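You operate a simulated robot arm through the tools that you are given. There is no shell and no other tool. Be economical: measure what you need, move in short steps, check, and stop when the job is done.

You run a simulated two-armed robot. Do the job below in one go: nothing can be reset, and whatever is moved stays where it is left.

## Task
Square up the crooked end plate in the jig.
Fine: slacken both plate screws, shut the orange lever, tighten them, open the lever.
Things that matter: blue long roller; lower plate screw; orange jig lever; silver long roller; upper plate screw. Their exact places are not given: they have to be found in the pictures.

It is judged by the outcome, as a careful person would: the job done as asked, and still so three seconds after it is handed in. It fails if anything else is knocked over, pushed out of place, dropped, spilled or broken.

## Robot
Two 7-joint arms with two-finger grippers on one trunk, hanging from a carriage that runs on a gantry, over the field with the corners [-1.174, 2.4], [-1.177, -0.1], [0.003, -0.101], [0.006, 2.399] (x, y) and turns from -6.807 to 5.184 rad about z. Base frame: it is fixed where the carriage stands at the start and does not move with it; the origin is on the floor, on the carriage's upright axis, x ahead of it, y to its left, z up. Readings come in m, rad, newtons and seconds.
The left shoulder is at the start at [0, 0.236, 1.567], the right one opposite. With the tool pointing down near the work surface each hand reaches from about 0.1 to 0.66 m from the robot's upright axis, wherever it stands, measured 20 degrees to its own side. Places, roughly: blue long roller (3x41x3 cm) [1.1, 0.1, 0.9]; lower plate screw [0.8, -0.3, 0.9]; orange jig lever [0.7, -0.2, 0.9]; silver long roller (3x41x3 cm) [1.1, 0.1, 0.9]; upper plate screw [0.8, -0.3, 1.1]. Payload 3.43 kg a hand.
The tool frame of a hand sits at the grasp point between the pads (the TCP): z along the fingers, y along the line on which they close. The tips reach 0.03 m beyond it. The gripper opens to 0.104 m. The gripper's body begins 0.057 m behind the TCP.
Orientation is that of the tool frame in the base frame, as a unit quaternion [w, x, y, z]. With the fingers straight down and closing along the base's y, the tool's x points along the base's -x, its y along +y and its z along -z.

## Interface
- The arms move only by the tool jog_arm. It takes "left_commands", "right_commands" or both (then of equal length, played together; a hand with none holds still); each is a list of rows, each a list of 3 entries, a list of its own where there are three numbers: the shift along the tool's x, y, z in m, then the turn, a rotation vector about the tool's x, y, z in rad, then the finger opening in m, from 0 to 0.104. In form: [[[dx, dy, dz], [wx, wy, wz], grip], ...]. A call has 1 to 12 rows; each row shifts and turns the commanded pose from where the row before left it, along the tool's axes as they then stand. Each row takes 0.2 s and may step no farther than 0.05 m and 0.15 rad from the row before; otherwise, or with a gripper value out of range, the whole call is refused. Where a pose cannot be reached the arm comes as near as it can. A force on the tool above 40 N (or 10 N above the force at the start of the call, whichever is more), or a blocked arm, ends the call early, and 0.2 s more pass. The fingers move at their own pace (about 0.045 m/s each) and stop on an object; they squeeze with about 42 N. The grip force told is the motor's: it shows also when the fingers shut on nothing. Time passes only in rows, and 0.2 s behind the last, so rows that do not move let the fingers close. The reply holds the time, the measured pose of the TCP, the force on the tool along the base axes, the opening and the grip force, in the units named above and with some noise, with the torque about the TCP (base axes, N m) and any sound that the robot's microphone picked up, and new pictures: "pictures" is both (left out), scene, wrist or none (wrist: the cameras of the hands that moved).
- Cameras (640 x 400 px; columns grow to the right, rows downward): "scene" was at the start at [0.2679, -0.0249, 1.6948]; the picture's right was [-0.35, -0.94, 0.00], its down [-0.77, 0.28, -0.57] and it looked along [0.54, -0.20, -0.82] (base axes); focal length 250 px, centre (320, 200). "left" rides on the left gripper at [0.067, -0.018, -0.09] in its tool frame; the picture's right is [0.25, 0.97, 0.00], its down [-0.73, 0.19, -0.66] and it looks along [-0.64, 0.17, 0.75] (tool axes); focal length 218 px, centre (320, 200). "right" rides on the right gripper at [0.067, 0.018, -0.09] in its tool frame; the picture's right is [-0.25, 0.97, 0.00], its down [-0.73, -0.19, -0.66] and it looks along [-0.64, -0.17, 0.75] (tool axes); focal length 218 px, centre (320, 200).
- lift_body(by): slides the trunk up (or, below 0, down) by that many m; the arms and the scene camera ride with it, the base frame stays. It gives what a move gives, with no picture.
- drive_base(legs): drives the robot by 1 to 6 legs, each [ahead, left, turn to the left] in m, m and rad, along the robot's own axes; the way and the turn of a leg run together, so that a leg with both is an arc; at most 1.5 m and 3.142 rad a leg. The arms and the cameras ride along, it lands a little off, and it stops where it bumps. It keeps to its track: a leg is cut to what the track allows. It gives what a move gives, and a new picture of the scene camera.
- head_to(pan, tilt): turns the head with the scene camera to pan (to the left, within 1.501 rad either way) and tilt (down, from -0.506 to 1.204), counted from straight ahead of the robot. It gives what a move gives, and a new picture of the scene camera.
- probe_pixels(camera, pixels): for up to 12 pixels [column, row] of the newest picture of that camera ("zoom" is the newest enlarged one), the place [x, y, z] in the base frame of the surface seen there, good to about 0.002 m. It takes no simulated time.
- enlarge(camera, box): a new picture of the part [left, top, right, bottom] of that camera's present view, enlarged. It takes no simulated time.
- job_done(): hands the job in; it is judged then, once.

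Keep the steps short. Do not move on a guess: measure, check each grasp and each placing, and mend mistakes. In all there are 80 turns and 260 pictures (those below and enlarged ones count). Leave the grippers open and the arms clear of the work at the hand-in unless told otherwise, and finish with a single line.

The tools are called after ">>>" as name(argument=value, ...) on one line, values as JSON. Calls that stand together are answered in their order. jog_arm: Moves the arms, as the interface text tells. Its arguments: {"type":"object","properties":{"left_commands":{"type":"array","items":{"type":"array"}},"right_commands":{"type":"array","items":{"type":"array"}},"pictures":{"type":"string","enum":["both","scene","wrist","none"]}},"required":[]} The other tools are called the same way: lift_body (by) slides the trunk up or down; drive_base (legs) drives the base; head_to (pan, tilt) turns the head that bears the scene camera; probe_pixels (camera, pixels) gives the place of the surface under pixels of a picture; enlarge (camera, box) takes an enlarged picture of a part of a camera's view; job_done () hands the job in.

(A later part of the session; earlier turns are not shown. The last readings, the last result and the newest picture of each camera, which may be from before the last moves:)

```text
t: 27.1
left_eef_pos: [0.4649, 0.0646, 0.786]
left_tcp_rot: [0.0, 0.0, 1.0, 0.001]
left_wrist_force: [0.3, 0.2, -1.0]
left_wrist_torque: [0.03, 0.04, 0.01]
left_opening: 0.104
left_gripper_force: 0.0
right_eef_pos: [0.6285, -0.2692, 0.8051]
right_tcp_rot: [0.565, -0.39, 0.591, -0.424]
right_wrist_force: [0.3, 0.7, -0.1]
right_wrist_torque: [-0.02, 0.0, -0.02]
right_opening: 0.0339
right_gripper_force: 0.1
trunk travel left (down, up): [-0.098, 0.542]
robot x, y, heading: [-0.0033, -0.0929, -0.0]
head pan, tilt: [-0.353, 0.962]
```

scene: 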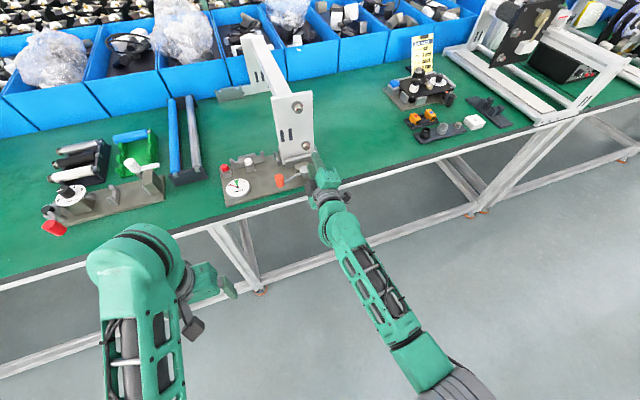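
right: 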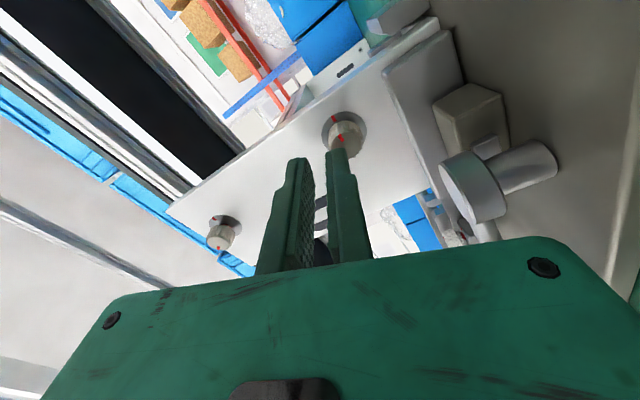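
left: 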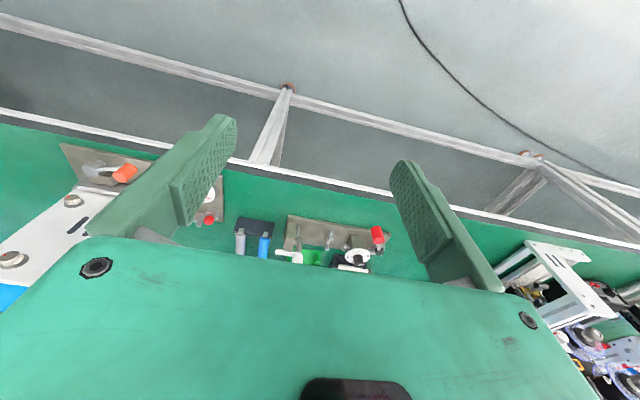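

I raise the hand back to z 0.918, then advance to the stage position.

>>> jog_arm(right_commands=[[[-0.0105, -0.0263, 0], [0, 0, 0], 0.034], [[-0.0105, -0.0263, 0], [0, 0, 0], 0.034], [[-0.0105, -0.0263, 0], [0, 0, 0], 0.034], [[-0.0105, -0.0263, 0], [0, 0, 0], 0.034], [[0, 0, 0.033], [0, 0, 0], 0.034], [[0, 0, 0.033], [0, 0, 0], 0.034], [[0, 0, 0.033], [0, 0, 0], 0.034], [[0, 0, 0], [0, 0, 0], 0.034]], pictures="wrist")

```text
t: 28.9
left_eef_pos: [0.4633, 0.0639, 0.7841]
left_tcp_rot: [0.0, 0.0, 1.0, 0.0]
left_wrist_force: [-0.8, -0.1, -0.8]
left_wrist_torque: [0.02, 0.02, 0.03]
left_opening: 0.1038
left_gripper_force: 0.0
right_eef_pos: [0.7263, -0.2695, 0.9178]
right_tcp_rot: [0.564, -0.39, 0.592, -0.424]
right_wrist_force: [-0.8, 0.1, 0.8]
right_wrist_torque: [-0.02, -0.05, -0.02]
right_opening: 0.034
right_gripper_force: 0.0
trunk travel left (down, up): [-0.098, 0.542]
robot x, y, heading: [0.0007, -0.0987, 0.0]
head pan, tilt: [-0.353, 0.962]
```

right: 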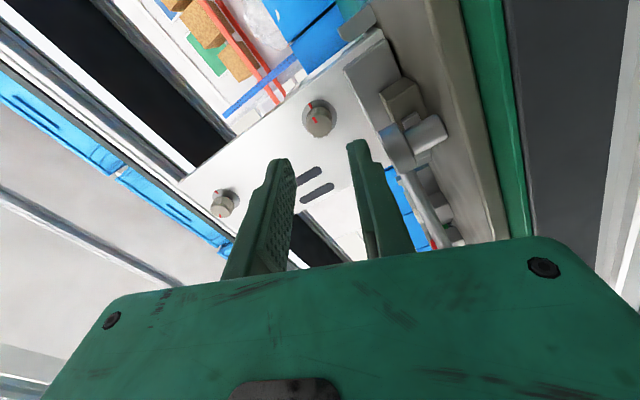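

Aligned. I advance 5.9 cm, then check before closing.

>>> jog_arm(right_commands=[[[0.0015, 0, 0.015], [0, 0, 0], 0.034], [[0, 0, 0.015], [0, 0, 0], 0.034], [[0, 0, 0.015], [0, 0, 0], 0.034], [[0, 0, 0.014], [0, 0, 0], 0.034], [[0, 0, 0], [0, 0, 0], 0.034]], pictures="wrist")

```text
t: 30.1
left_eef_pos: [0.4632, 0.0641, 0.7856]
left_tcp_rot: [0.0, 0.0, 1.0, 0.0]
left_wrist_force: [-0.3, 0.9, -0.3]
left_wrist_torque: [-0.03, -0.01, -0.02]
left_opening: 0.1041
left_gripper_force: 0.1
right_eef_pos: [0.7867, -0.2745, 0.9176]
right_tcp_rot: [0.564, -0.39, 0.59, -0.426]
right_wrist_force: [-0.6, 0.4, -0.1]
right_wrist_torque: [0.02, -0.01, -0.04]
right_opening: 0.034
right_gripper_force: 0.1
trunk travel left (down, up): [-0.098, 0.542]
robot x, y, heading: [0.0024, -0.0929, -0.003]
head pan, tilt: [-0.353, 0.962]
```

right: 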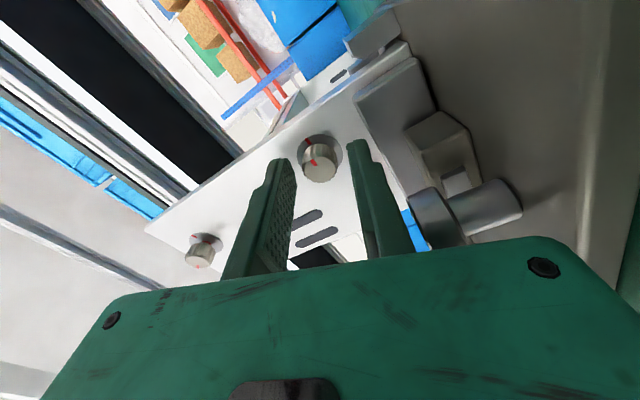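

The knob sits between the pads. I close and turn 0.6 rad counter-clockwise.

>>> jog_arm(right_commands=[[[0, 0, 0], [0, 0, 0], 0.01], [[0, 0, 0], [0, 0, 0], 0.01], [[0, 0, 0], [0, 0, 0], 0.01], [[0, 0, 0], [0, 0, -0.15], 0.01], [[0, 0, 0], [0, 0, -0.15], 0.01], [[0, 0, 0], [0, 0, -0.15], 0.01], [[0, 0, 0], [0, 0, -0.15], 0.01]], pictures="wrist")

```text
t: 31.7
left_eef_pos: [0.4649, 0.0633, 0.7855]
left_tcp_rot: [0.0, 0.001, 1.0, 0.0]
left_wrist_force: [0.0, -0.2, -0.4]
left_wrist_torque: [0.02, 0.01, 0.0]
left_opening: 0.1038
left_gripper_force: 0.1
right_eef_pos: [0.7862, -0.2754, 0.9178]
right_tcp_rot: [-0.415, 0.546, -0.448, 0.573]
right_wrist_force: [-3.5, -1.7, 2.4]
right_wrist_torque: [0.01, -0.16, 0.01]
right_opening: 0.0203
right_gripper_force: 42.2
trunk travel left (down, up): [-0.098, 0.542]
robot x, y, heading: [-0.0002, -0.0938, 0.001]
head pan, tilt: [-0.353, 0.962]
```

right: 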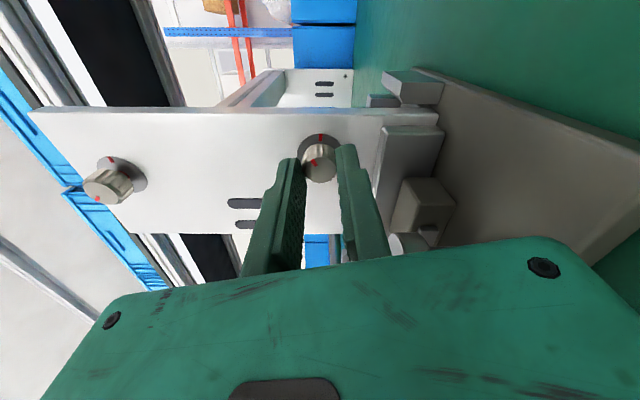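

Held at 0.020 m and turning. I turn 1.5 rad more, with the forces watched.

>>> jog_arm(right_commands=[[[0, 0, 0], [0, 0, -0.15], 0.01], [[0, 0, 0], [0, 0, -0.15], 0.01], [[0, 0, 0], [0, 0, -0.15], 0.01], [[0, 0, 0], [0, 0, -0.15], 0.01], [[0, 0, 0], [0, 0, -0.15], 0.01], [[0, 0, 0], [0, 0, -0.15], 0.01], [[0, 0, 0], [0, 0, -0.15], 0.01], [[0, 0, 0], [0, 0, -0.15], 0.01], [[0, 0, 0], [0, 0, -0.15], 0.01], [[0, 0, 0], [0, 0, -0.15], 0.01]], pictures="both")

>>> enlarge(camera="right", box=[230, 70, 410, 220])

```text
t: 33.9
left_eef_pos: [0.4643, 0.0637, 0.7854]
left_tcp_rot: [0.001, 0.0, 1.0, 0.0]
left_wrist_force: [0.5, 0.7, 0.4]
left_wrist_torque: [0.01, 0.01, 0.0]
left_opening: 0.1041
left_gripper_force: 0.1
right_eef_pos: [0.7862, -0.2723, 0.9187]
right_tcp_rot: [0.089, 0.705, 0.045, 0.702]
right_wrist_force: [-12.4, 3.5, 14.3]
right_wrist_torque: [-0.05, -0.75, 0.38]
right_opening: 0.0209
right_gripper_force: 42.0
trunk travel left (down, up): [-0.098, 0.542]
robot x, y, heading: [0.0015, -0.0929, -0.001]
head pan, tilt: [-0.353, 0.962]
```

scene: 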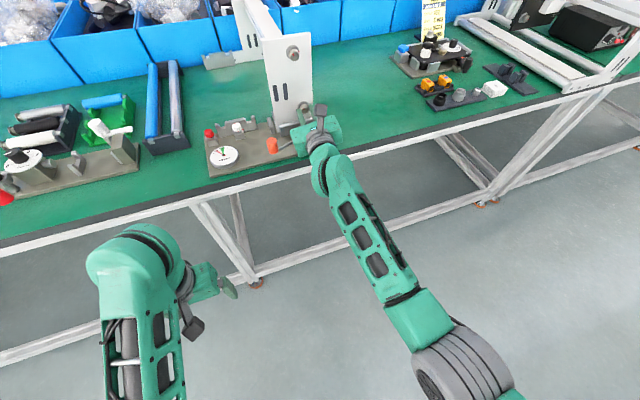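
right: 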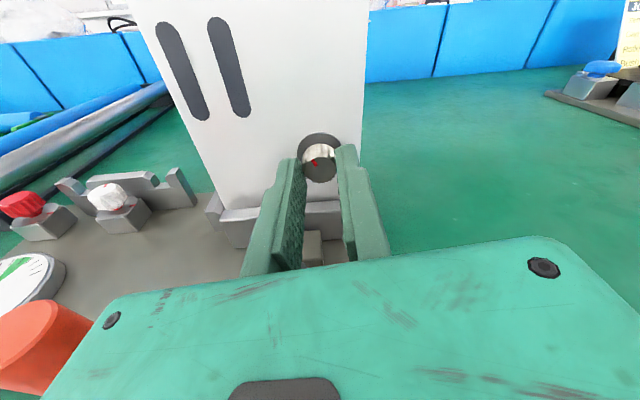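

```text
2.67 times, centred on (320, 145) of right
```

zoom: 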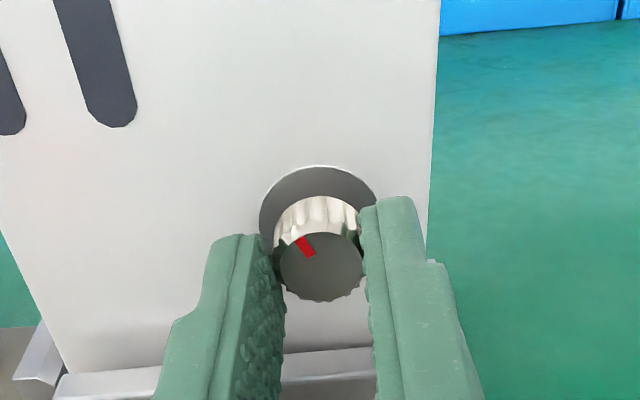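

The lower screw has turned 2.1 rad, about 120°. I release, back off, and look.

>>> jog_arm(right_commands=[[[0, 0, 0], [0, 0, 0], 0.045], [[0, 0, 0], [0, 0, 0], 0.045], [[0, 0, 0], [0, 0, 0], 0.045], [[0, 0, -0.015], [0, 0, 0], 0.045], [[0, 0, -0.03], [0, 0, 0], 0.045], [[0, 0, -0.03], [0, 0, 0], 0.045], [[0, 0, -0.03], [0, 0, 0], 0.045]], pictures="both")

>>> enlarge(camera="scene", box=[200, 30, 330, 180])

>>> enlarge(camera="right", box=[180, 0, 420, 200])

```text
t: 35.5
left_eef_pos: [0.463, 0.0642, 0.7848]
left_tcp_rot: [-0.001, 0.0, 1.0, 0.0]
left_wrist_force: [-0.6, -0.7, 0.4]
left_wrist_torque: [0.02, 0.0, 0.0]
left_opening: 0.1039
left_gripper_force: 0.1
right_eef_pos: [0.6799, -0.2687, 0.916]
right_tcp_rot: [0.088, 0.707, 0.044, 0.7]
right_wrist_force: [0.3, 0.5, 0.4]
right_wrist_torque: [0.01, -0.03, -0.01]
right_opening: 0.0451
right_gripper_force: 0.0
trunk travel left (down, up): [-0.098, 0.542]
robot x, y, heading: [0.0004, -0.0918, -0.001]
head pan, tilt: [-0.353, 0.962]
```

scene: 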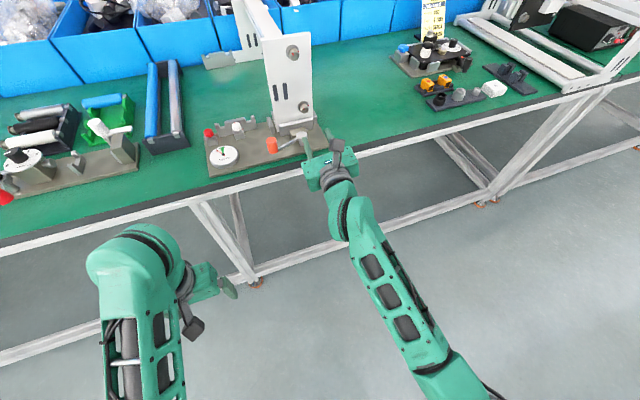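
right: 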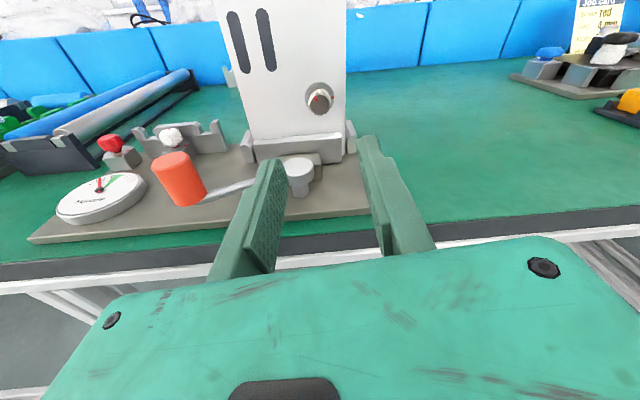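

```text
2.67 times, centred on (265, 105) of scene
```

zoom: 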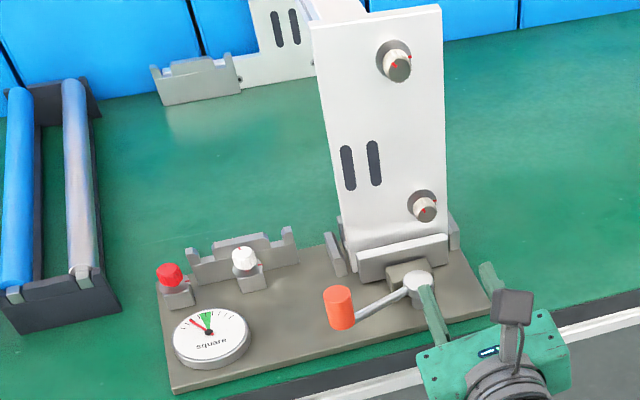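

```text
2.00 times, centred on (300, 100) of right
```

zoom: 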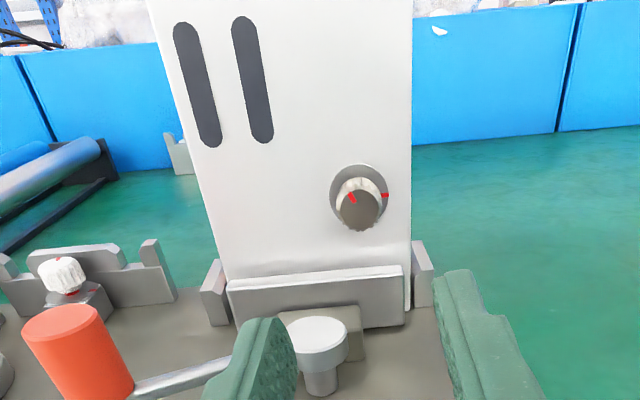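

Both knobs show displaced marks and the dial needle has begun to move. Now I measure the orange lever from the wrist view.

>>> probe_pixels(camera="zoom", pixels=[[65, 325], [30, 335], [98, 318], [75, 360], [90, 390], [320, 335], [295, 345], [345, 340], [320, 320], [180, 382], [320, 375], [330, 310]])

>>> enlarge(camera="scene", box=[255, 120, 315, 165])

```text
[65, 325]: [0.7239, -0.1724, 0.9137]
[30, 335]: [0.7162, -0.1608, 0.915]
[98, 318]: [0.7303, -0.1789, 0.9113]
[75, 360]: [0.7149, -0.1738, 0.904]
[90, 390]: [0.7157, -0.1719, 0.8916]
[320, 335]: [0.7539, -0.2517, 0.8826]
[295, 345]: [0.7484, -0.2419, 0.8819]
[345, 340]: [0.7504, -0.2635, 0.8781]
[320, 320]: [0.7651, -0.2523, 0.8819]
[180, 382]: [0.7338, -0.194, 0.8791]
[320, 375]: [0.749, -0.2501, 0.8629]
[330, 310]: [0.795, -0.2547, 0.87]
```

```text
8.89 times, centred on (285, 142) of scene
```

zoom: 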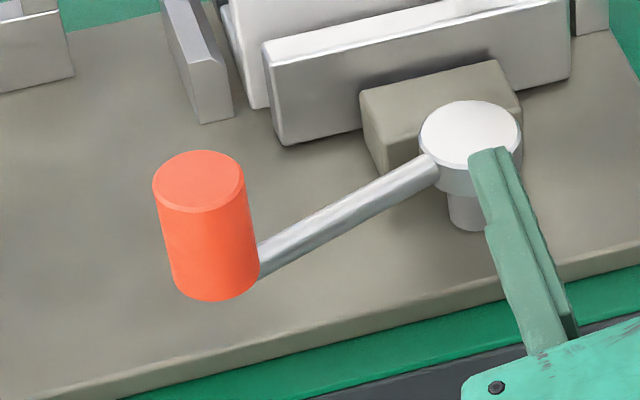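

The orange knob is at (0.725, -0.170), z 0.876–0.914, and its pin is at (0.757, -0.2515), radius 0.0875 m. I back off, level the hand, and go in front of the knob.

>>> jog_arm(right_commands=[[[0, 0, -0.016], [0, 0, 0.15], 0.05], [[0, 0, -0.016], [0, 0, 0.036], 0.05], [[-0.0053, -0.0336, 0], [0, 0, 0], 0.05], [[-0.0053, -0.0336, 0], [0, 0, 0], 0.05], [[-0.0053, -0.0336, 0], [0, 0, 0], 0.05], [[0, 0, 0], [0, 0, 0], 0.05]], pictures="wrist")

```text
t: 36.9
left_eef_pos: [0.4644, 0.0637, 0.7859]
left_tcp_rot: [0.001, 0.001, 1.0, 0.001]
left_wrist_force: [-0.1, -0.3, -0.5]
left_wrist_torque: [-0.01, 0.01, 0.02]
left_opening: 0.1039
left_gripper_force: 0.0
right_eef_pos: [0.6551, -0.1655, 0.9021]
right_tcp_rot: [0.022, 0.707, -0.022, 0.706]
right_wrist_force: [-0.3, -0.3, -0.6]
right_wrist_torque: [0.0, 0.0, 0.01]
right_opening: 0.05
right_gripper_force: 0.0
trunk travel left (down, up): [-0.098, 0.542]
robot x, y, heading: [0.0012, -0.0932, 0.002]
head pan, tilt: [-0.353, 0.962]
```

right: 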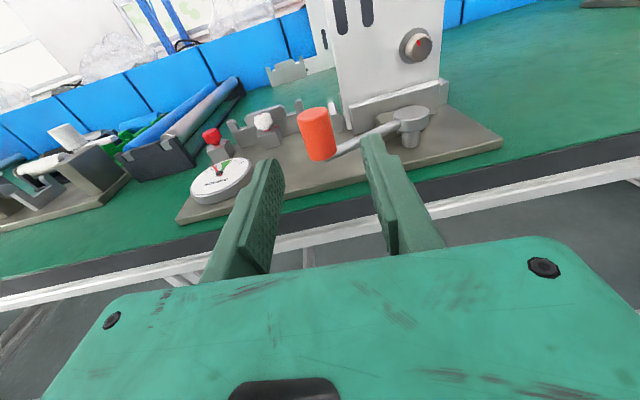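

The knob lies between the fingers' lines. I advance 5.7 cm and close.

>>> jog_arm(right_commands=[[[0, 0, 0.019], [0, 0, 0], 0.05], [[0, 0, 0.019], [0, 0, 0], 0.05], [[0, 0, 0.019], [0, 0, 0], 0.05], [[0, 0, 0], [0, 0, 0], 0.01], [[0, 0, 0], [0, 0, 0], 0.01], [[0, 0, 0], [0, 0, 0], 0.01], [[0, 0, 0], [0, 0, 0], 0.01]], pictures="wrist")

```text
t: 38.5
left_eef_pos: [0.4635, 0.065, 0.7854]
left_tcp_rot: [0.0, 0.0, 1.0, 0.001]
left_wrist_force: [-0.2, -0.1, -0.8]
left_wrist_torque: [0.02, 0.0, -0.02]
left_opening: 0.1037
left_gripper_force: 0.0
right_eef_pos: [0.7121, -0.166, 0.9015]
right_tcp_rot: [0.022, 0.707, -0.022, 0.707]
right_wrist_force: [0.9, 4.0, 0.7]
right_wrist_torque: [0.45, -0.47, -0.04]
right_opening: 0.0232
right_gripper_force: 45.1
trunk travel left (down, up): [-0.098, 0.542]
robot x, y, heading: [0.0031, -0.0982, 0.003]
head pan, tilt: [-0.353, 0.962]
```

right: 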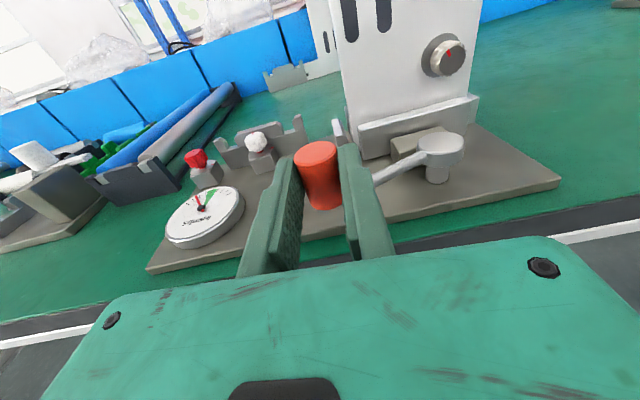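

Held at 0.023 m. I try a small 1 cm swing toward the robot along the arc, and look at the force and dial.

>>> jog_arm(right_commands=[[[0, 0.0021, -0.0046], [0, 0, 0], 0.01], [[0, 0.0021, -0.0046], [0, 0, 0], 0.01]], pictures="wrist")

```text
t: 39.2
left_eef_pos: [0.4727, 0.0666, 0.7875]
left_tcp_rot: [0.003, 0.0, 1.0, 0.001]
left_wrist_force: [0.4, -0.6, 0.7]
left_wrist_torque: [0.02, 0.0, 0.02]
left_opening: 0.1039
left_gripper_force: 0.1
right_eef_pos: [0.7097, -0.1663, 0.9028]
right_tcp_rot: [0.02, 0.707, -0.02, 0.706]
right_wrist_force: [33.6, 10.0, -2.8]
right_wrist_torque: [0.68, -0.32, 0.06]
right_opening: 0.0231
right_gripper_force: 44.7
trunk travel left (down, up): [-0.098, 0.542]
robot x, y, heading: [0.0039, -0.0924, 0.003]
head pan, tilt: [-0.353, 0.962]
stopped in row 2 (right hand): the force on the tool passed its limit at 41 N (the readings are from after the stop); the commanded pose is now the measured one
```

right: 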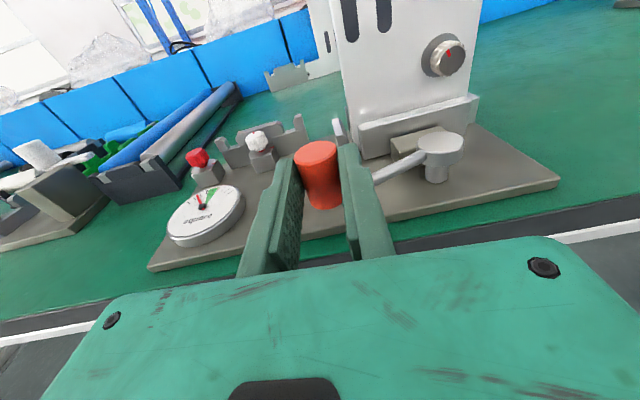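

That way is a stop (34 N, no motion). So I swing it the other way, toward the plate, in small arc steps.

>>> jog_arm(right_commands=[[[0, -0.0021, 0.0046], [0, 0, 0], 0.01], [[0, -0.0021, 0.0046], [0, 0, 0], 0.01], [[0, -0.0018, 0.0047], [0, 0, 0], 0.01]], pictures="wrist")

```text
t: 40.0
left_eef_pos: [0.4653, 0.065, 0.7858]
left_tcp_rot: [0.0, 0.0, 1.0, -0.001]
left_wrist_force: [-0.1, -0.1, 0.3]
left_wrist_torque: [-0.01, 0.02, -0.01]
left_opening: 0.104
left_gripper_force: 0.1
right_eef_pos: [0.7175, -0.1644, 0.9025]
right_tcp_rot: [0.021, 0.707, -0.021, 0.707]
right_wrist_force: [-6.2, 1.7, 10.1]
right_wrist_torque: [1.06, -0.57, -0.44]
right_opening: 0.0233
right_gripper_force: 45.1
trunk travel left (down, up): [-0.098, 0.542]
robot x, y, heading: [-0.0013, -0.0934, 0.006]
head pan, tilt: [-0.353, 0.962]
```

right: 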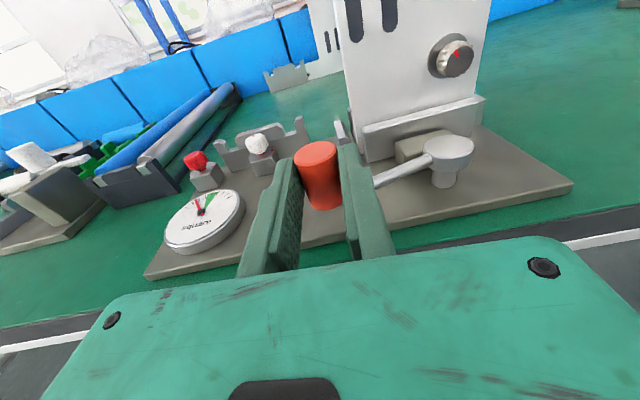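

The lever is moving. I continue along the arc by 16° (centre on the pin).

>>> jog_arm(right_commands=[[[0, -0.0018, 0.0056], [0, 0, 0], 0.01], [[0, -0.0017, 0.0056], [0, 0, 0], 0.01], [[0, -0.001, 0.006], [0, 0, 0], 0.01], [[0, -0.0009, 0.006], [0, 0, 0], 0.01]], pictures="both")

>>> enlarge(camera="scene", box=[200, 30, 330, 180])

```text
t: 41.0
left_eef_pos: [0.4662, 0.0651, 0.7847]
left_tcp_rot: [0.0, -0.001, 1.0, 0.0]
left_wrist_force: [0.4, -0.3, -0.2]
left_wrist_torque: [-0.02, 0.01, -0.02]
left_opening: 0.104
left_gripper_force: 0.0
right_eef_pos: [0.7408, -0.1609, 0.9013]
right_tcp_rot: [0.023, 0.707, -0.02, 0.706]
right_wrist_force: [-5.6, -0.5, 18.1]
right_wrist_torque: [0.26, -0.03, -0.48]
right_opening: 0.0228
right_gripper_force: 45.9
trunk travel left (down, up): [-0.098, 0.542]
robot x, y, heading: [-0.0025, -0.0899, 0.001]
head pan, tilt: [-0.353, 0.962]
```

scene: 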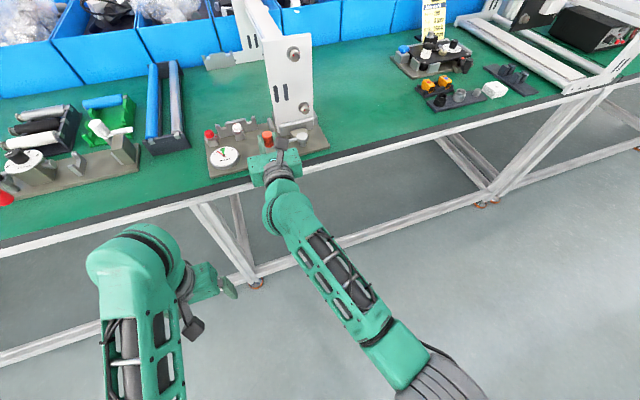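
right: 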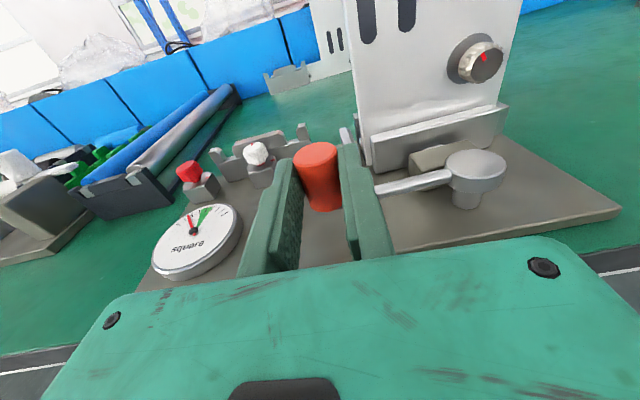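

```text
2.67 times, centred on (265, 105) of scene
```

zoom: 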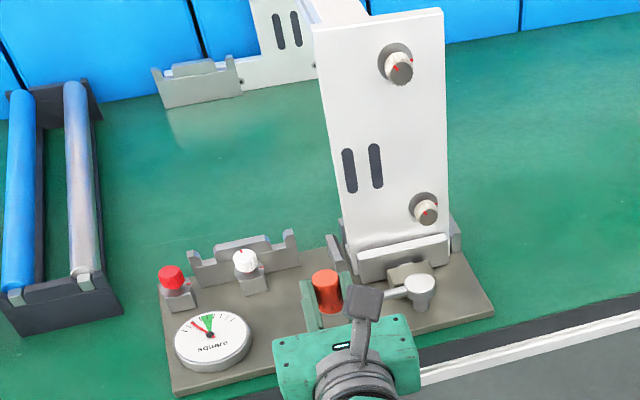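

The dial nears green. There is a small upright block ahead by the plate (wrist view (345,135)), so I measure it before going on.

>>> probe_pixels(camera="right", pixels=[[346, 135], [344, 142], [365, 155], [362, 172], [372, 150], [316, 152], [475, 160]])

>>> probe_pixels(camera="zoom", pixels=[[335, 245], [331, 238], [342, 268], [326, 275], [420, 285]])

>>> enlarge(camera="right", box=[290, 100, 450, 220])

```text
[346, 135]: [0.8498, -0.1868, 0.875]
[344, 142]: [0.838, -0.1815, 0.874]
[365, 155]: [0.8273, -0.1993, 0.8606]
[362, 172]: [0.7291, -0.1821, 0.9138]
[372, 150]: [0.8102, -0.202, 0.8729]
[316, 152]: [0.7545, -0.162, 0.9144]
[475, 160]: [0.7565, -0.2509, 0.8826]
```

```text
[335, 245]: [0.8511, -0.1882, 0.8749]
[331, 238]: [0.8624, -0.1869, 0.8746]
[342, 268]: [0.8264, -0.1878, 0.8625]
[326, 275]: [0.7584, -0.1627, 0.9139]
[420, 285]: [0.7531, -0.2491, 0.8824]
```

```text
3.33 times, centred on (370, 160) of right
```

zoom: 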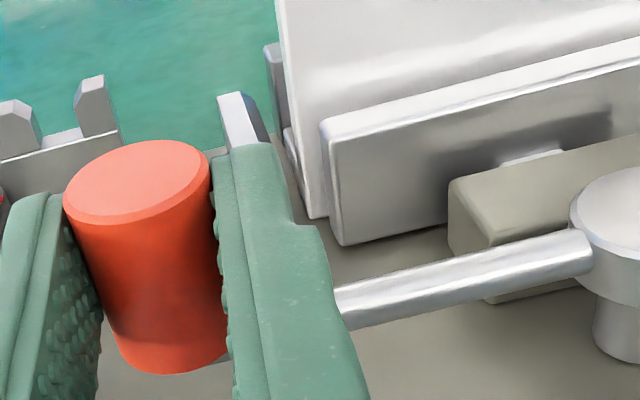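

The block's top is 0.875, below the finger edge at 0.89, so there is room. I continue the swing 16° more, raising 3 mm to ease the rubbing on the rod.

>>> jog_arm(right_commands=[[[0.0015, -0.0002, 0.006], [0, 0, 0], 0.01], [[0.0015, -0.0001, 0.006], [0, 0, 0], 0.01], [[0, 0.0007, 0.0061], [0, 0, 0], 0.01], [[0, 0.0007, 0.0061], [0, 0, 0], 0.01]], pictures="wrist")

>>> enlarge(camera="scene", box=[200, 30, 330, 180])

```text
t: 42.0
left_eef_pos: [0.4647, 0.0652, 0.7852]
left_tcp_rot: [0.0, 0.0, 1.0, 0.001]
left_wrist_force: [0.7, -0.1, 0.2]
left_wrist_torque: [0.0, -0.01, 0.0]
left_opening: 0.1039
left_gripper_force: 0.0
right_eef_pos: [0.7646, -0.1633, 0.9032]
right_tcp_rot: [0.022, 0.709, -0.02, 0.704]
right_wrist_force: [-4.2, -1.7, 12.2]
right_wrist_torque: [1.06, -0.33, -0.33]
right_opening: 0.023
right_gripper_force: 45.5
trunk travel left (down, up): [-0.098, 0.542]
robot x, y, heading: [0.0013, -0.0916, -0.0]
head pan, tilt: [-0.353, 0.962]
```

right: 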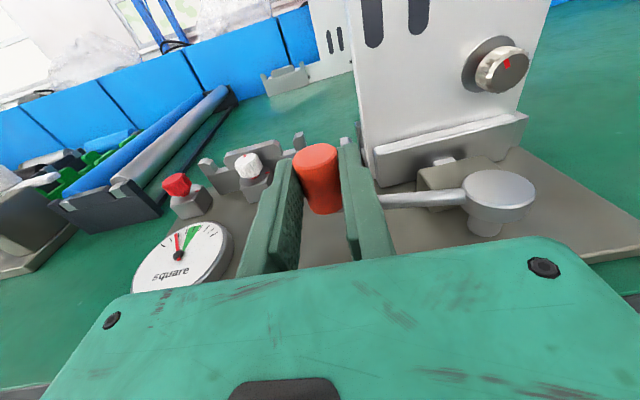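

```text
2.67 times, centred on (265, 105) of scene
```

zoom: 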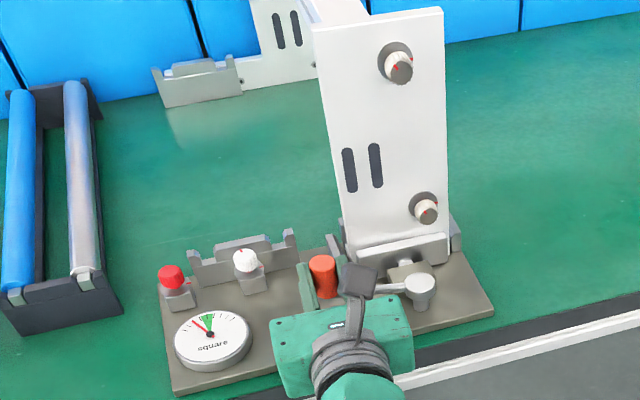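

Still moving; the needle has not reached green. I go another 16°.

>>> jog_arm(right_commands=[[[0.001, 0.0015, 0.0059], [0, 0, 0], 0.01], [[0.001, 0.0016, 0.0059], [0, 0, 0], 0.01], [[0, 0.0023, 0.0056], [0, 0, 0], 0.01], [[0, 0.0024, 0.0056], [0, 0, 0], 0.01]], pictures="wrist")

>>> enlarge(camera="scene", box=[200, 30, 330, 180])

```text
t: 43.0
left_eef_pos: [0.4655, 0.0667, 0.7857]
left_tcp_rot: [0.0, 0.0, 1.0, 0.0]
left_wrist_force: [-0.5, -1.0, -0.5]
left_wrist_torque: [0.01, 0.01, 0.04]
left_opening: 0.1041
left_gripper_force: 0.1
right_eef_pos: [0.7889, -0.1714, 0.9013]
right_tcp_rot: [0.021, 0.71, -0.018, 0.704]
right_wrist_force: [3.0, 3.7, 4.6]
right_wrist_torque: [0.19, 0.32, -0.19]
right_opening: 0.0226
right_gripper_force: 45.2
trunk travel left (down, up): [-0.098, 0.542]
robot x, y, heading: [0.0006, -0.0941, 0.002]
head pan, tilt: [-0.353, 0.962]
```

right: 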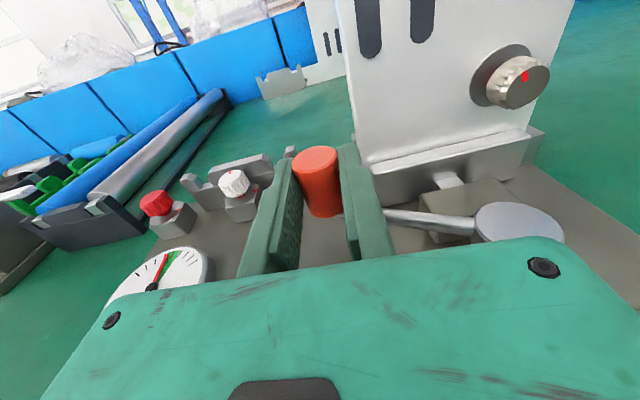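

```text
2.67 times, centred on (265, 105) of scene
```

zoom: 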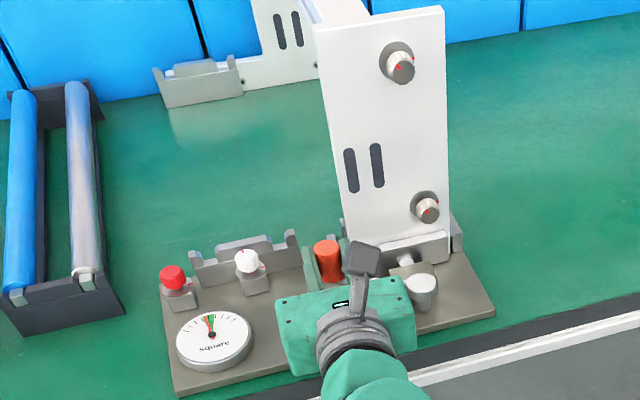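

The needle is at the edge of green. I check how close the right finger is to the plate's left edge.

>>> enlarge(camera="right", box=[290, 100, 450, 220])

>>> probe_pixels(camera="right", pixels=[[352, 120], [356, 135], [360, 150], [375, 175], [352, 150], [317, 155]])

>>> enlarge(camera="scene", box=[225, 142, 257, 172])

```text
3.33 times, centred on (370, 160) of right
```

zoom: 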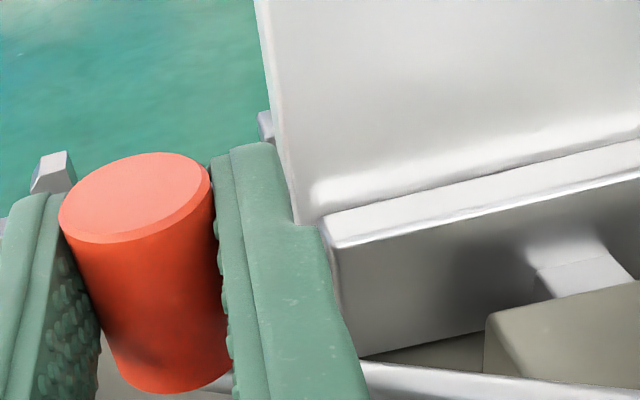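

```text
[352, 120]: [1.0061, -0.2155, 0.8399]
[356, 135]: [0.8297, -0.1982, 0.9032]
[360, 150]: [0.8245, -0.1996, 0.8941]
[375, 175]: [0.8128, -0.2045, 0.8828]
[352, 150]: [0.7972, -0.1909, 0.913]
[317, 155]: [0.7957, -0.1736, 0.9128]
```

```text
13.33 times, centred on (241, 157) of scene
```

zoom: 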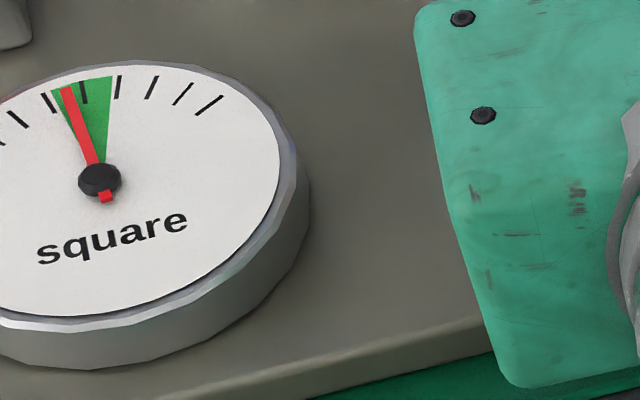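

The tip is about 5 mm from the plate, so I won't go on with this grip. I release, back off straight, close the fingers, and will push the knob with the closed tips instead.

>>> jog_arm(right_commands=[[[0, 0, 0], [0, 0, 0], 0.034], [[0, 0, 0], [0, 0, 0], 0.034], [[0, 0, -0.02], [0, 0, 0], 0.034], [[0, 0, -0.02], [0, 0, 0], 0.034], [[0, 0, -0.02], [0, 0, 0], 0.02], [[0, 0, 0], [0, 0, 0], 0.0], [[0, 0, 0], [0, 0, 0], 0.0], [[0, 0, 0], [0, 0, 0], 0.0]], pictures="wrist")

>>> enlarge(camera="scene", box=[225, 142, 257, 172])

>>> enlarge(camera="scene", box=[250, 110, 320, 165])

```text
t: 44.8
left_eef_pos: [0.4644, 0.0648, 0.7846]
left_tcp_rot: [0.0, -0.001, 1.0, 0.0]
left_wrist_force: [-0.6, 0.0, 0.5]
left_wrist_torque: [-0.02, 0.04, 0.01]
left_opening: 0.1039
left_gripper_force: 0.1
right_eef_pos: [0.7277, -0.1692, 0.9027]
right_tcp_rot: [0.022, 0.709, -0.02, 0.704]
right_wrist_force: [-0.5, 0.1, 0.9]
right_wrist_torque: [0.01, 0.0, 0.02]
right_opening: 0.0001
right_gripper_force: 34.2
trunk travel left (down, up): [-0.098, 0.542]
robot x, y, heading: [-0.0012, -0.0919, 0.002]
head pan, tilt: [-0.353, 0.962]
```

right: 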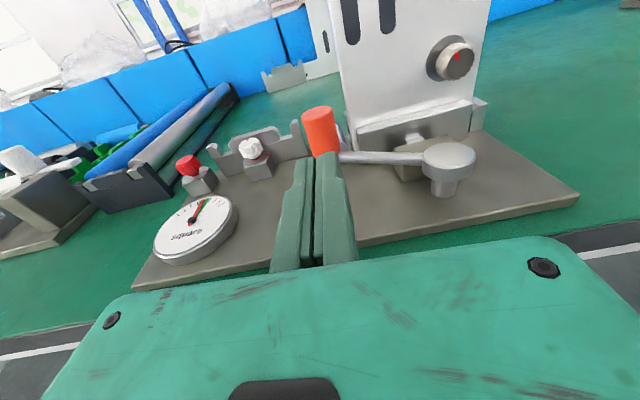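

```text
13.33 times, centred on (241, 157) of scene
```

zoom: 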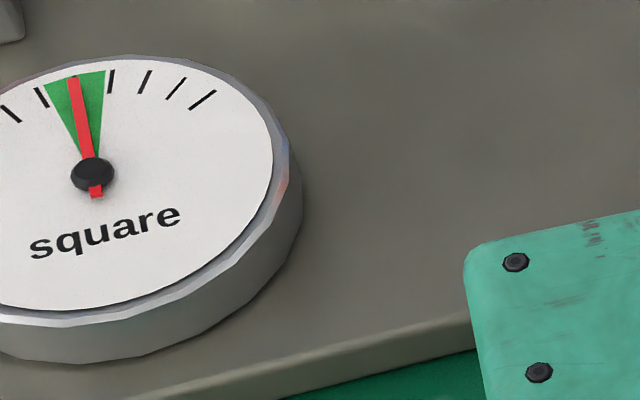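

```text
7.27 times, centred on (285, 138) of scene
```

zoom: 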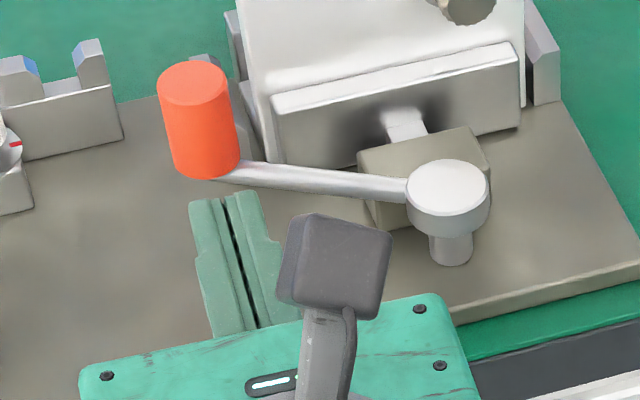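

The needle now stands in the middle of the green with the hand off. I give the lever a light push to confirm it is at its stop; first its position.

>>> probe_pixels(camera="zoom", pixels=[[192, 85], [165, 95], [222, 88], [200, 140], [450, 185], [400, 120], [260, 60]])

>>> jog_arm(right_commands=[[[0, -0.002, 0.01], [0, 0, 0], 0.0], [[0, 0, 0.01], [0, 0, 0], 0.0], [[0, 0, 0.006], [0, 0, 0], 0.0], [[0, 0, 0.004], [0, 0, 0], 0.0], [[0, 0, 0.003], [0, 0, 0], 0.0]], pictures="none")

```text
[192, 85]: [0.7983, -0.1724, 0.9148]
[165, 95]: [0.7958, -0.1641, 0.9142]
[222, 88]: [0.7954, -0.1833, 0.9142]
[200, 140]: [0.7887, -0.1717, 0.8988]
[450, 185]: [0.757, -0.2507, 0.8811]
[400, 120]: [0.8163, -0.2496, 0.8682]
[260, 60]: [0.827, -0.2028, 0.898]
```

```text
t: 46.0
left_eef_pos: [0.4652, 0.0653, 0.7847]
left_tcp_rot: [0.0, 0.0, 1.0, 0.0]
left_wrist_force: [-0.3, -0.2, 0.5]
left_wrist_torque: [0.02, -0.02, 0.01]
left_opening: 0.104
left_gripper_force: 0.1
right_eef_pos: [0.7608, -0.1693, 0.9016]
right_tcp_rot: [0.022, 0.709, -0.021, 0.705]
right_wrist_force: [0.6, -0.2, 0.0]
right_wrist_torque: [0.0, 0.0, 0.01]
right_opening: 0.0001
right_gripper_force: 33.8
trunk travel left (down, up): [-0.098, 0.542]
robot x, y, heading: [-0.004, -0.0934, 0.002]
head pan, tilt: [-0.353, 0.962]
```

Not in contact yet. I creep on in 3 mm steps.

>>> jog_arm(right_commands=[[[0, 0, 0.003], [0, 0, 0], 0.0], [[0, 0, 0.003], [0, 0, 0], 0.0], [[0, 0, 0.003], [0, 0, 0], 0.0], [[0, 0, 0.003], [0, 0, 0], 0.0]], pictures="wrist")

>>> enlarge(camera="scene", box=[220, 110, 320, 172])

```text
t: 47.0
left_eef_pos: [0.4633, 0.0648, 0.7845]
left_tcp_rot: [0.0, -0.001, 1.0, 0.0]
left_wrist_force: [-0.1, -0.5, 0.9]
left_wrist_torque: [0.0, 0.01, -0.01]
left_opening: 0.1041
left_gripper_force: 0.0
right_eef_pos: [0.7699, -0.1707, 0.9033]
right_tcp_rot: [0.022, 0.709, -0.02, 0.704]
right_wrist_force: [-11.1, -0.2, 1.2]
right_wrist_torque: [-0.03, -0.12, -0.07]
right_opening: 0.0
right_gripper_force: 34.7
trunk travel left (down, up): [-0.098, 0.542]
robot x, y, heading: [-0.003, -0.0917, 0.009]
head pan, tilt: [-0.353, 0.962]
```

right: 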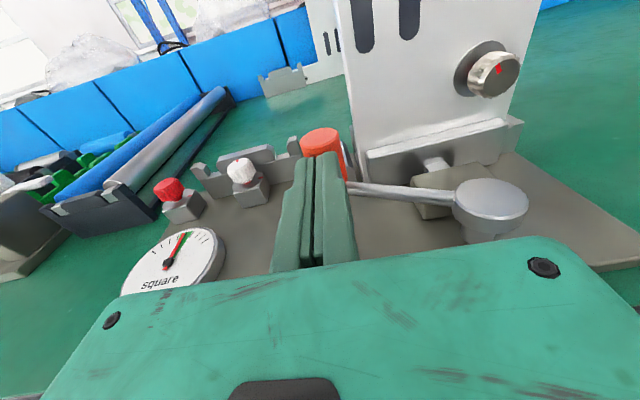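

```text
6.40 times, centred on (270, 141) of scene
```

zoom: 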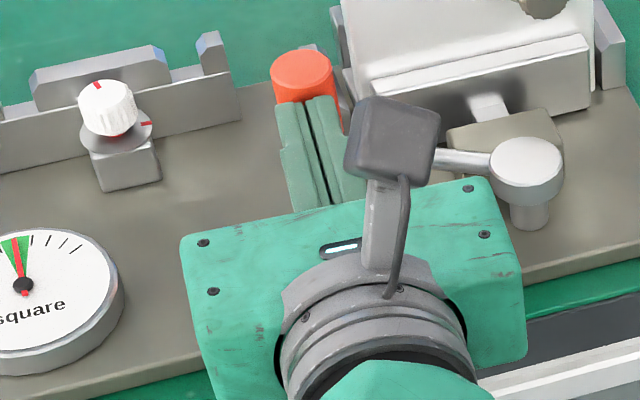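

Contact at 11 N. I press a few mm more to see whether it is at the stop.

>>> jog_arm(right_commands=[[[0, 0, 0.003], [0, 0, 0], 0.0], [[0, 0, 0.003], [0, 0, 0], 0.0], [[0, 0, 0.003], [0, 0, 0], 0.0]], pictures="wrist")

>>> enlarge(camera="scene", box=[220, 110, 320, 172])

```text
t: 47.6
left_eef_pos: [0.4558, 0.0638, 0.7838]
left_tcp_rot: [-0.001, 0.0, 1.0, 0.0]
left_wrist_force: [-0.4, 0.0, 0.0]
left_wrist_torque: [-0.03, 0.0, 0.01]
left_opening: 0.104
left_gripper_force: 0.0
right_eef_pos: [0.7689, -0.1697, 0.9025]
right_tcp_rot: [0.021, 0.709, -0.019, 0.705]
right_wrist_force: [-32.4, -2.9, 0.2]
right_wrist_torque: [0.07, -0.24, -0.23]
right_opening: 0.0058
right_gripper_force: 35.0
trunk travel left (down, up): [-0.098, 0.542]
robot x, y, heading: [-0.0022, -0.0947, 0.003]
head pan, tilt: [-0.353, 0.962]
stopped in row 3 (right hand): the force on the tool passed its limit at 42 N (the readings are from after the stop); the commanded pose is now the measured one
```

right: 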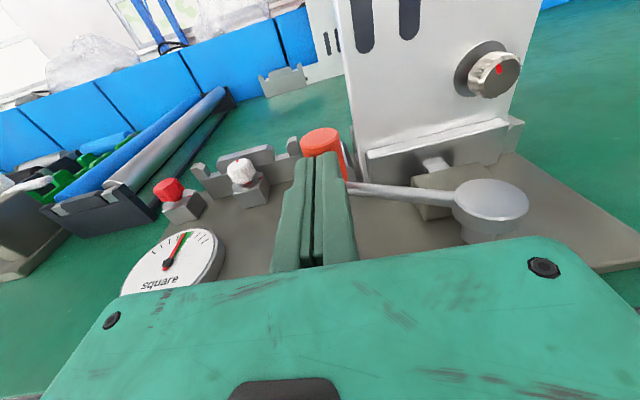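

```text
6.40 times, centred on (270, 141) of scene
```

zoom: 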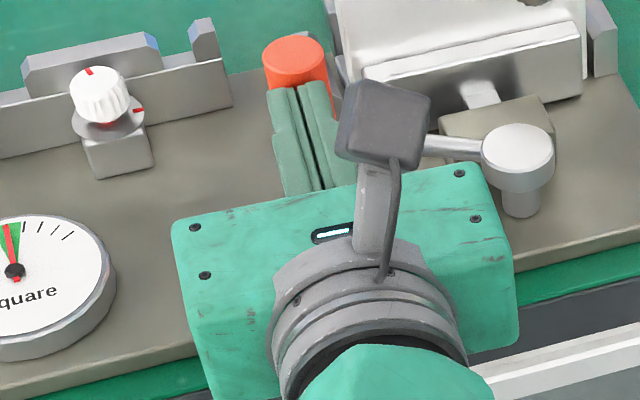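

It is firmly at its stop (42 N, no motion) with the needle mid-green, so the lever is shut. I back off and measure the screws anew.

>>> jog_arm(right_commands=[[[0, 0, -0.03], [0, 0, 0], 0.0], [[0, 0, -0.03], [0, 0, 0], 0.02], [[0, 0, -0.03], [0, 0, 0], 0.034], [[0, 0, -0.02], [0, 0, 0], 0.04]], pictures="wrist")

>>> enlarge(camera="scene", box=[280, 35, 320, 70])

>>> enlarge(camera="scene", box=[284, 85, 324, 120])

>>> enlarge(camera="right", box=[120, 0, 520, 250])

```text
t: 48.6
left_eef_pos: [0.4638, 0.064, 0.784]
left_tcp_rot: [0.0, 0.0, 1.0, 0.0]
left_wrist_force: [-0.2, 0.0, 0.5]
left_wrist_torque: [-0.02, -0.02, -0.02]
left_opening: 0.104
left_gripper_force: 0.0
right_eef_pos: [0.6664, -0.1649, 0.9042]
right_tcp_rot: [0.022, 0.708, -0.019, 0.706]
right_wrist_force: [0.0, -0.2, -0.7]
right_wrist_torque: [-0.02, 0.02, -0.01]
right_opening: 0.0398
right_gripper_force: 0.0
trunk travel left (down, up): [-0.098, 0.542]
robot x, y, heading: [0.0015, -0.0977, 0.001]
head pan, tilt: [-0.353, 0.962]
```

right: 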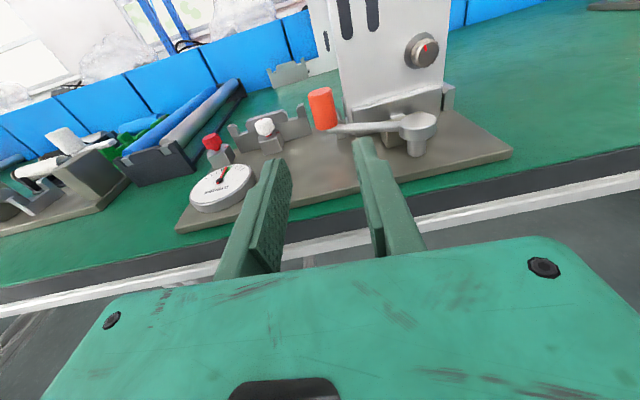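

```text
11.43 times, centred on (300, 52) of scene
```

zoom: 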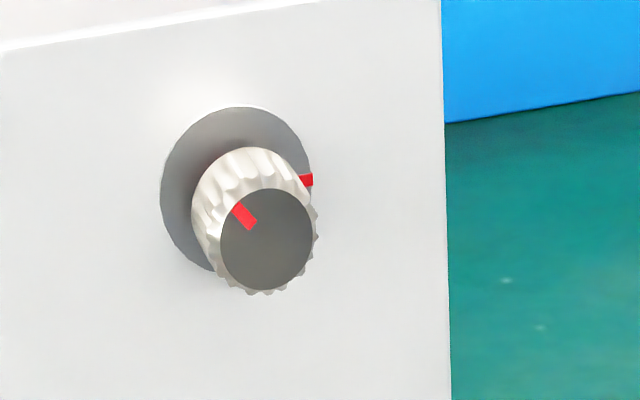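

```text
11.43 times, centred on (304, 102) of scene
```

zoom: 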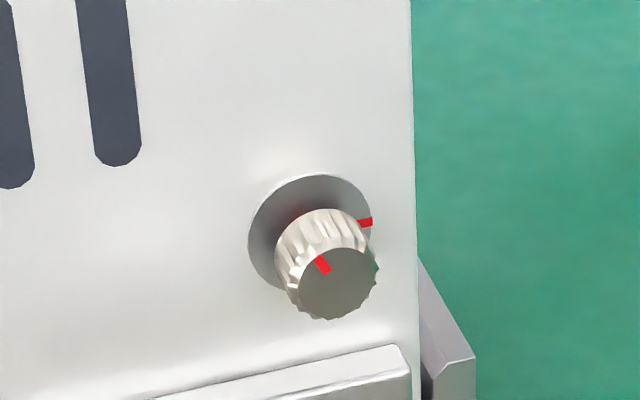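

```text
1.60 times, centred on (320, 125) of right
```

zoom: 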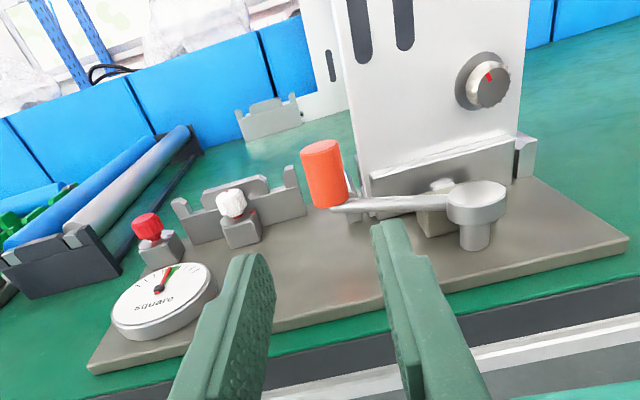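

>>> probe_pixels(camera="scene", pixels=[[295.4, 55.5], [286.3, 51.1], [299.2, 50.3], [293, 43.7], [305.6, 109.4], [297.8, 105.9], [308.3, 103.9], [303, 99.8], [284, 80], [308, 80], [312, 95], [286, 30], [308, 30]])

>>> probe_pixels(camera="right", pixels=[[424, 52], [406, 50], [437, 45], [422, 33], [425, 68]])

```text
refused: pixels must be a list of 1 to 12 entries
```

```text
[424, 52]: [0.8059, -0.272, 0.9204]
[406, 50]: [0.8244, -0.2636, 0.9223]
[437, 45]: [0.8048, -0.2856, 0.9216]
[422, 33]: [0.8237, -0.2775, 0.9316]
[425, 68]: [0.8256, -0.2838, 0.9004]
```

>>> probe_pixels(camera="scene", pixels=[[295.4, 55.5], [286.3, 51.1], [299.2, 50.3], [293, 43.7], [305.6, 109.4], [297.8, 105.9], [308.3, 103.9], [303, 99.8], [284, 80], [308, 80], [310, 90], [286, 35]])

```text
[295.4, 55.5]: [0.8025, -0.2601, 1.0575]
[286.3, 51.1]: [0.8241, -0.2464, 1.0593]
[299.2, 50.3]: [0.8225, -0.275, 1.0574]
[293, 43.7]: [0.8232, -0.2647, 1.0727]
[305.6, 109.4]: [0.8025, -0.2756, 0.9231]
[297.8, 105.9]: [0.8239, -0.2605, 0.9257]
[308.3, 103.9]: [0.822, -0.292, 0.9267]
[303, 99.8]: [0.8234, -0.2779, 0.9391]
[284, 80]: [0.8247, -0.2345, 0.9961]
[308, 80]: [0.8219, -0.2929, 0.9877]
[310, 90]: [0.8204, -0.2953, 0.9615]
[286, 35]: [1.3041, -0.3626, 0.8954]
```

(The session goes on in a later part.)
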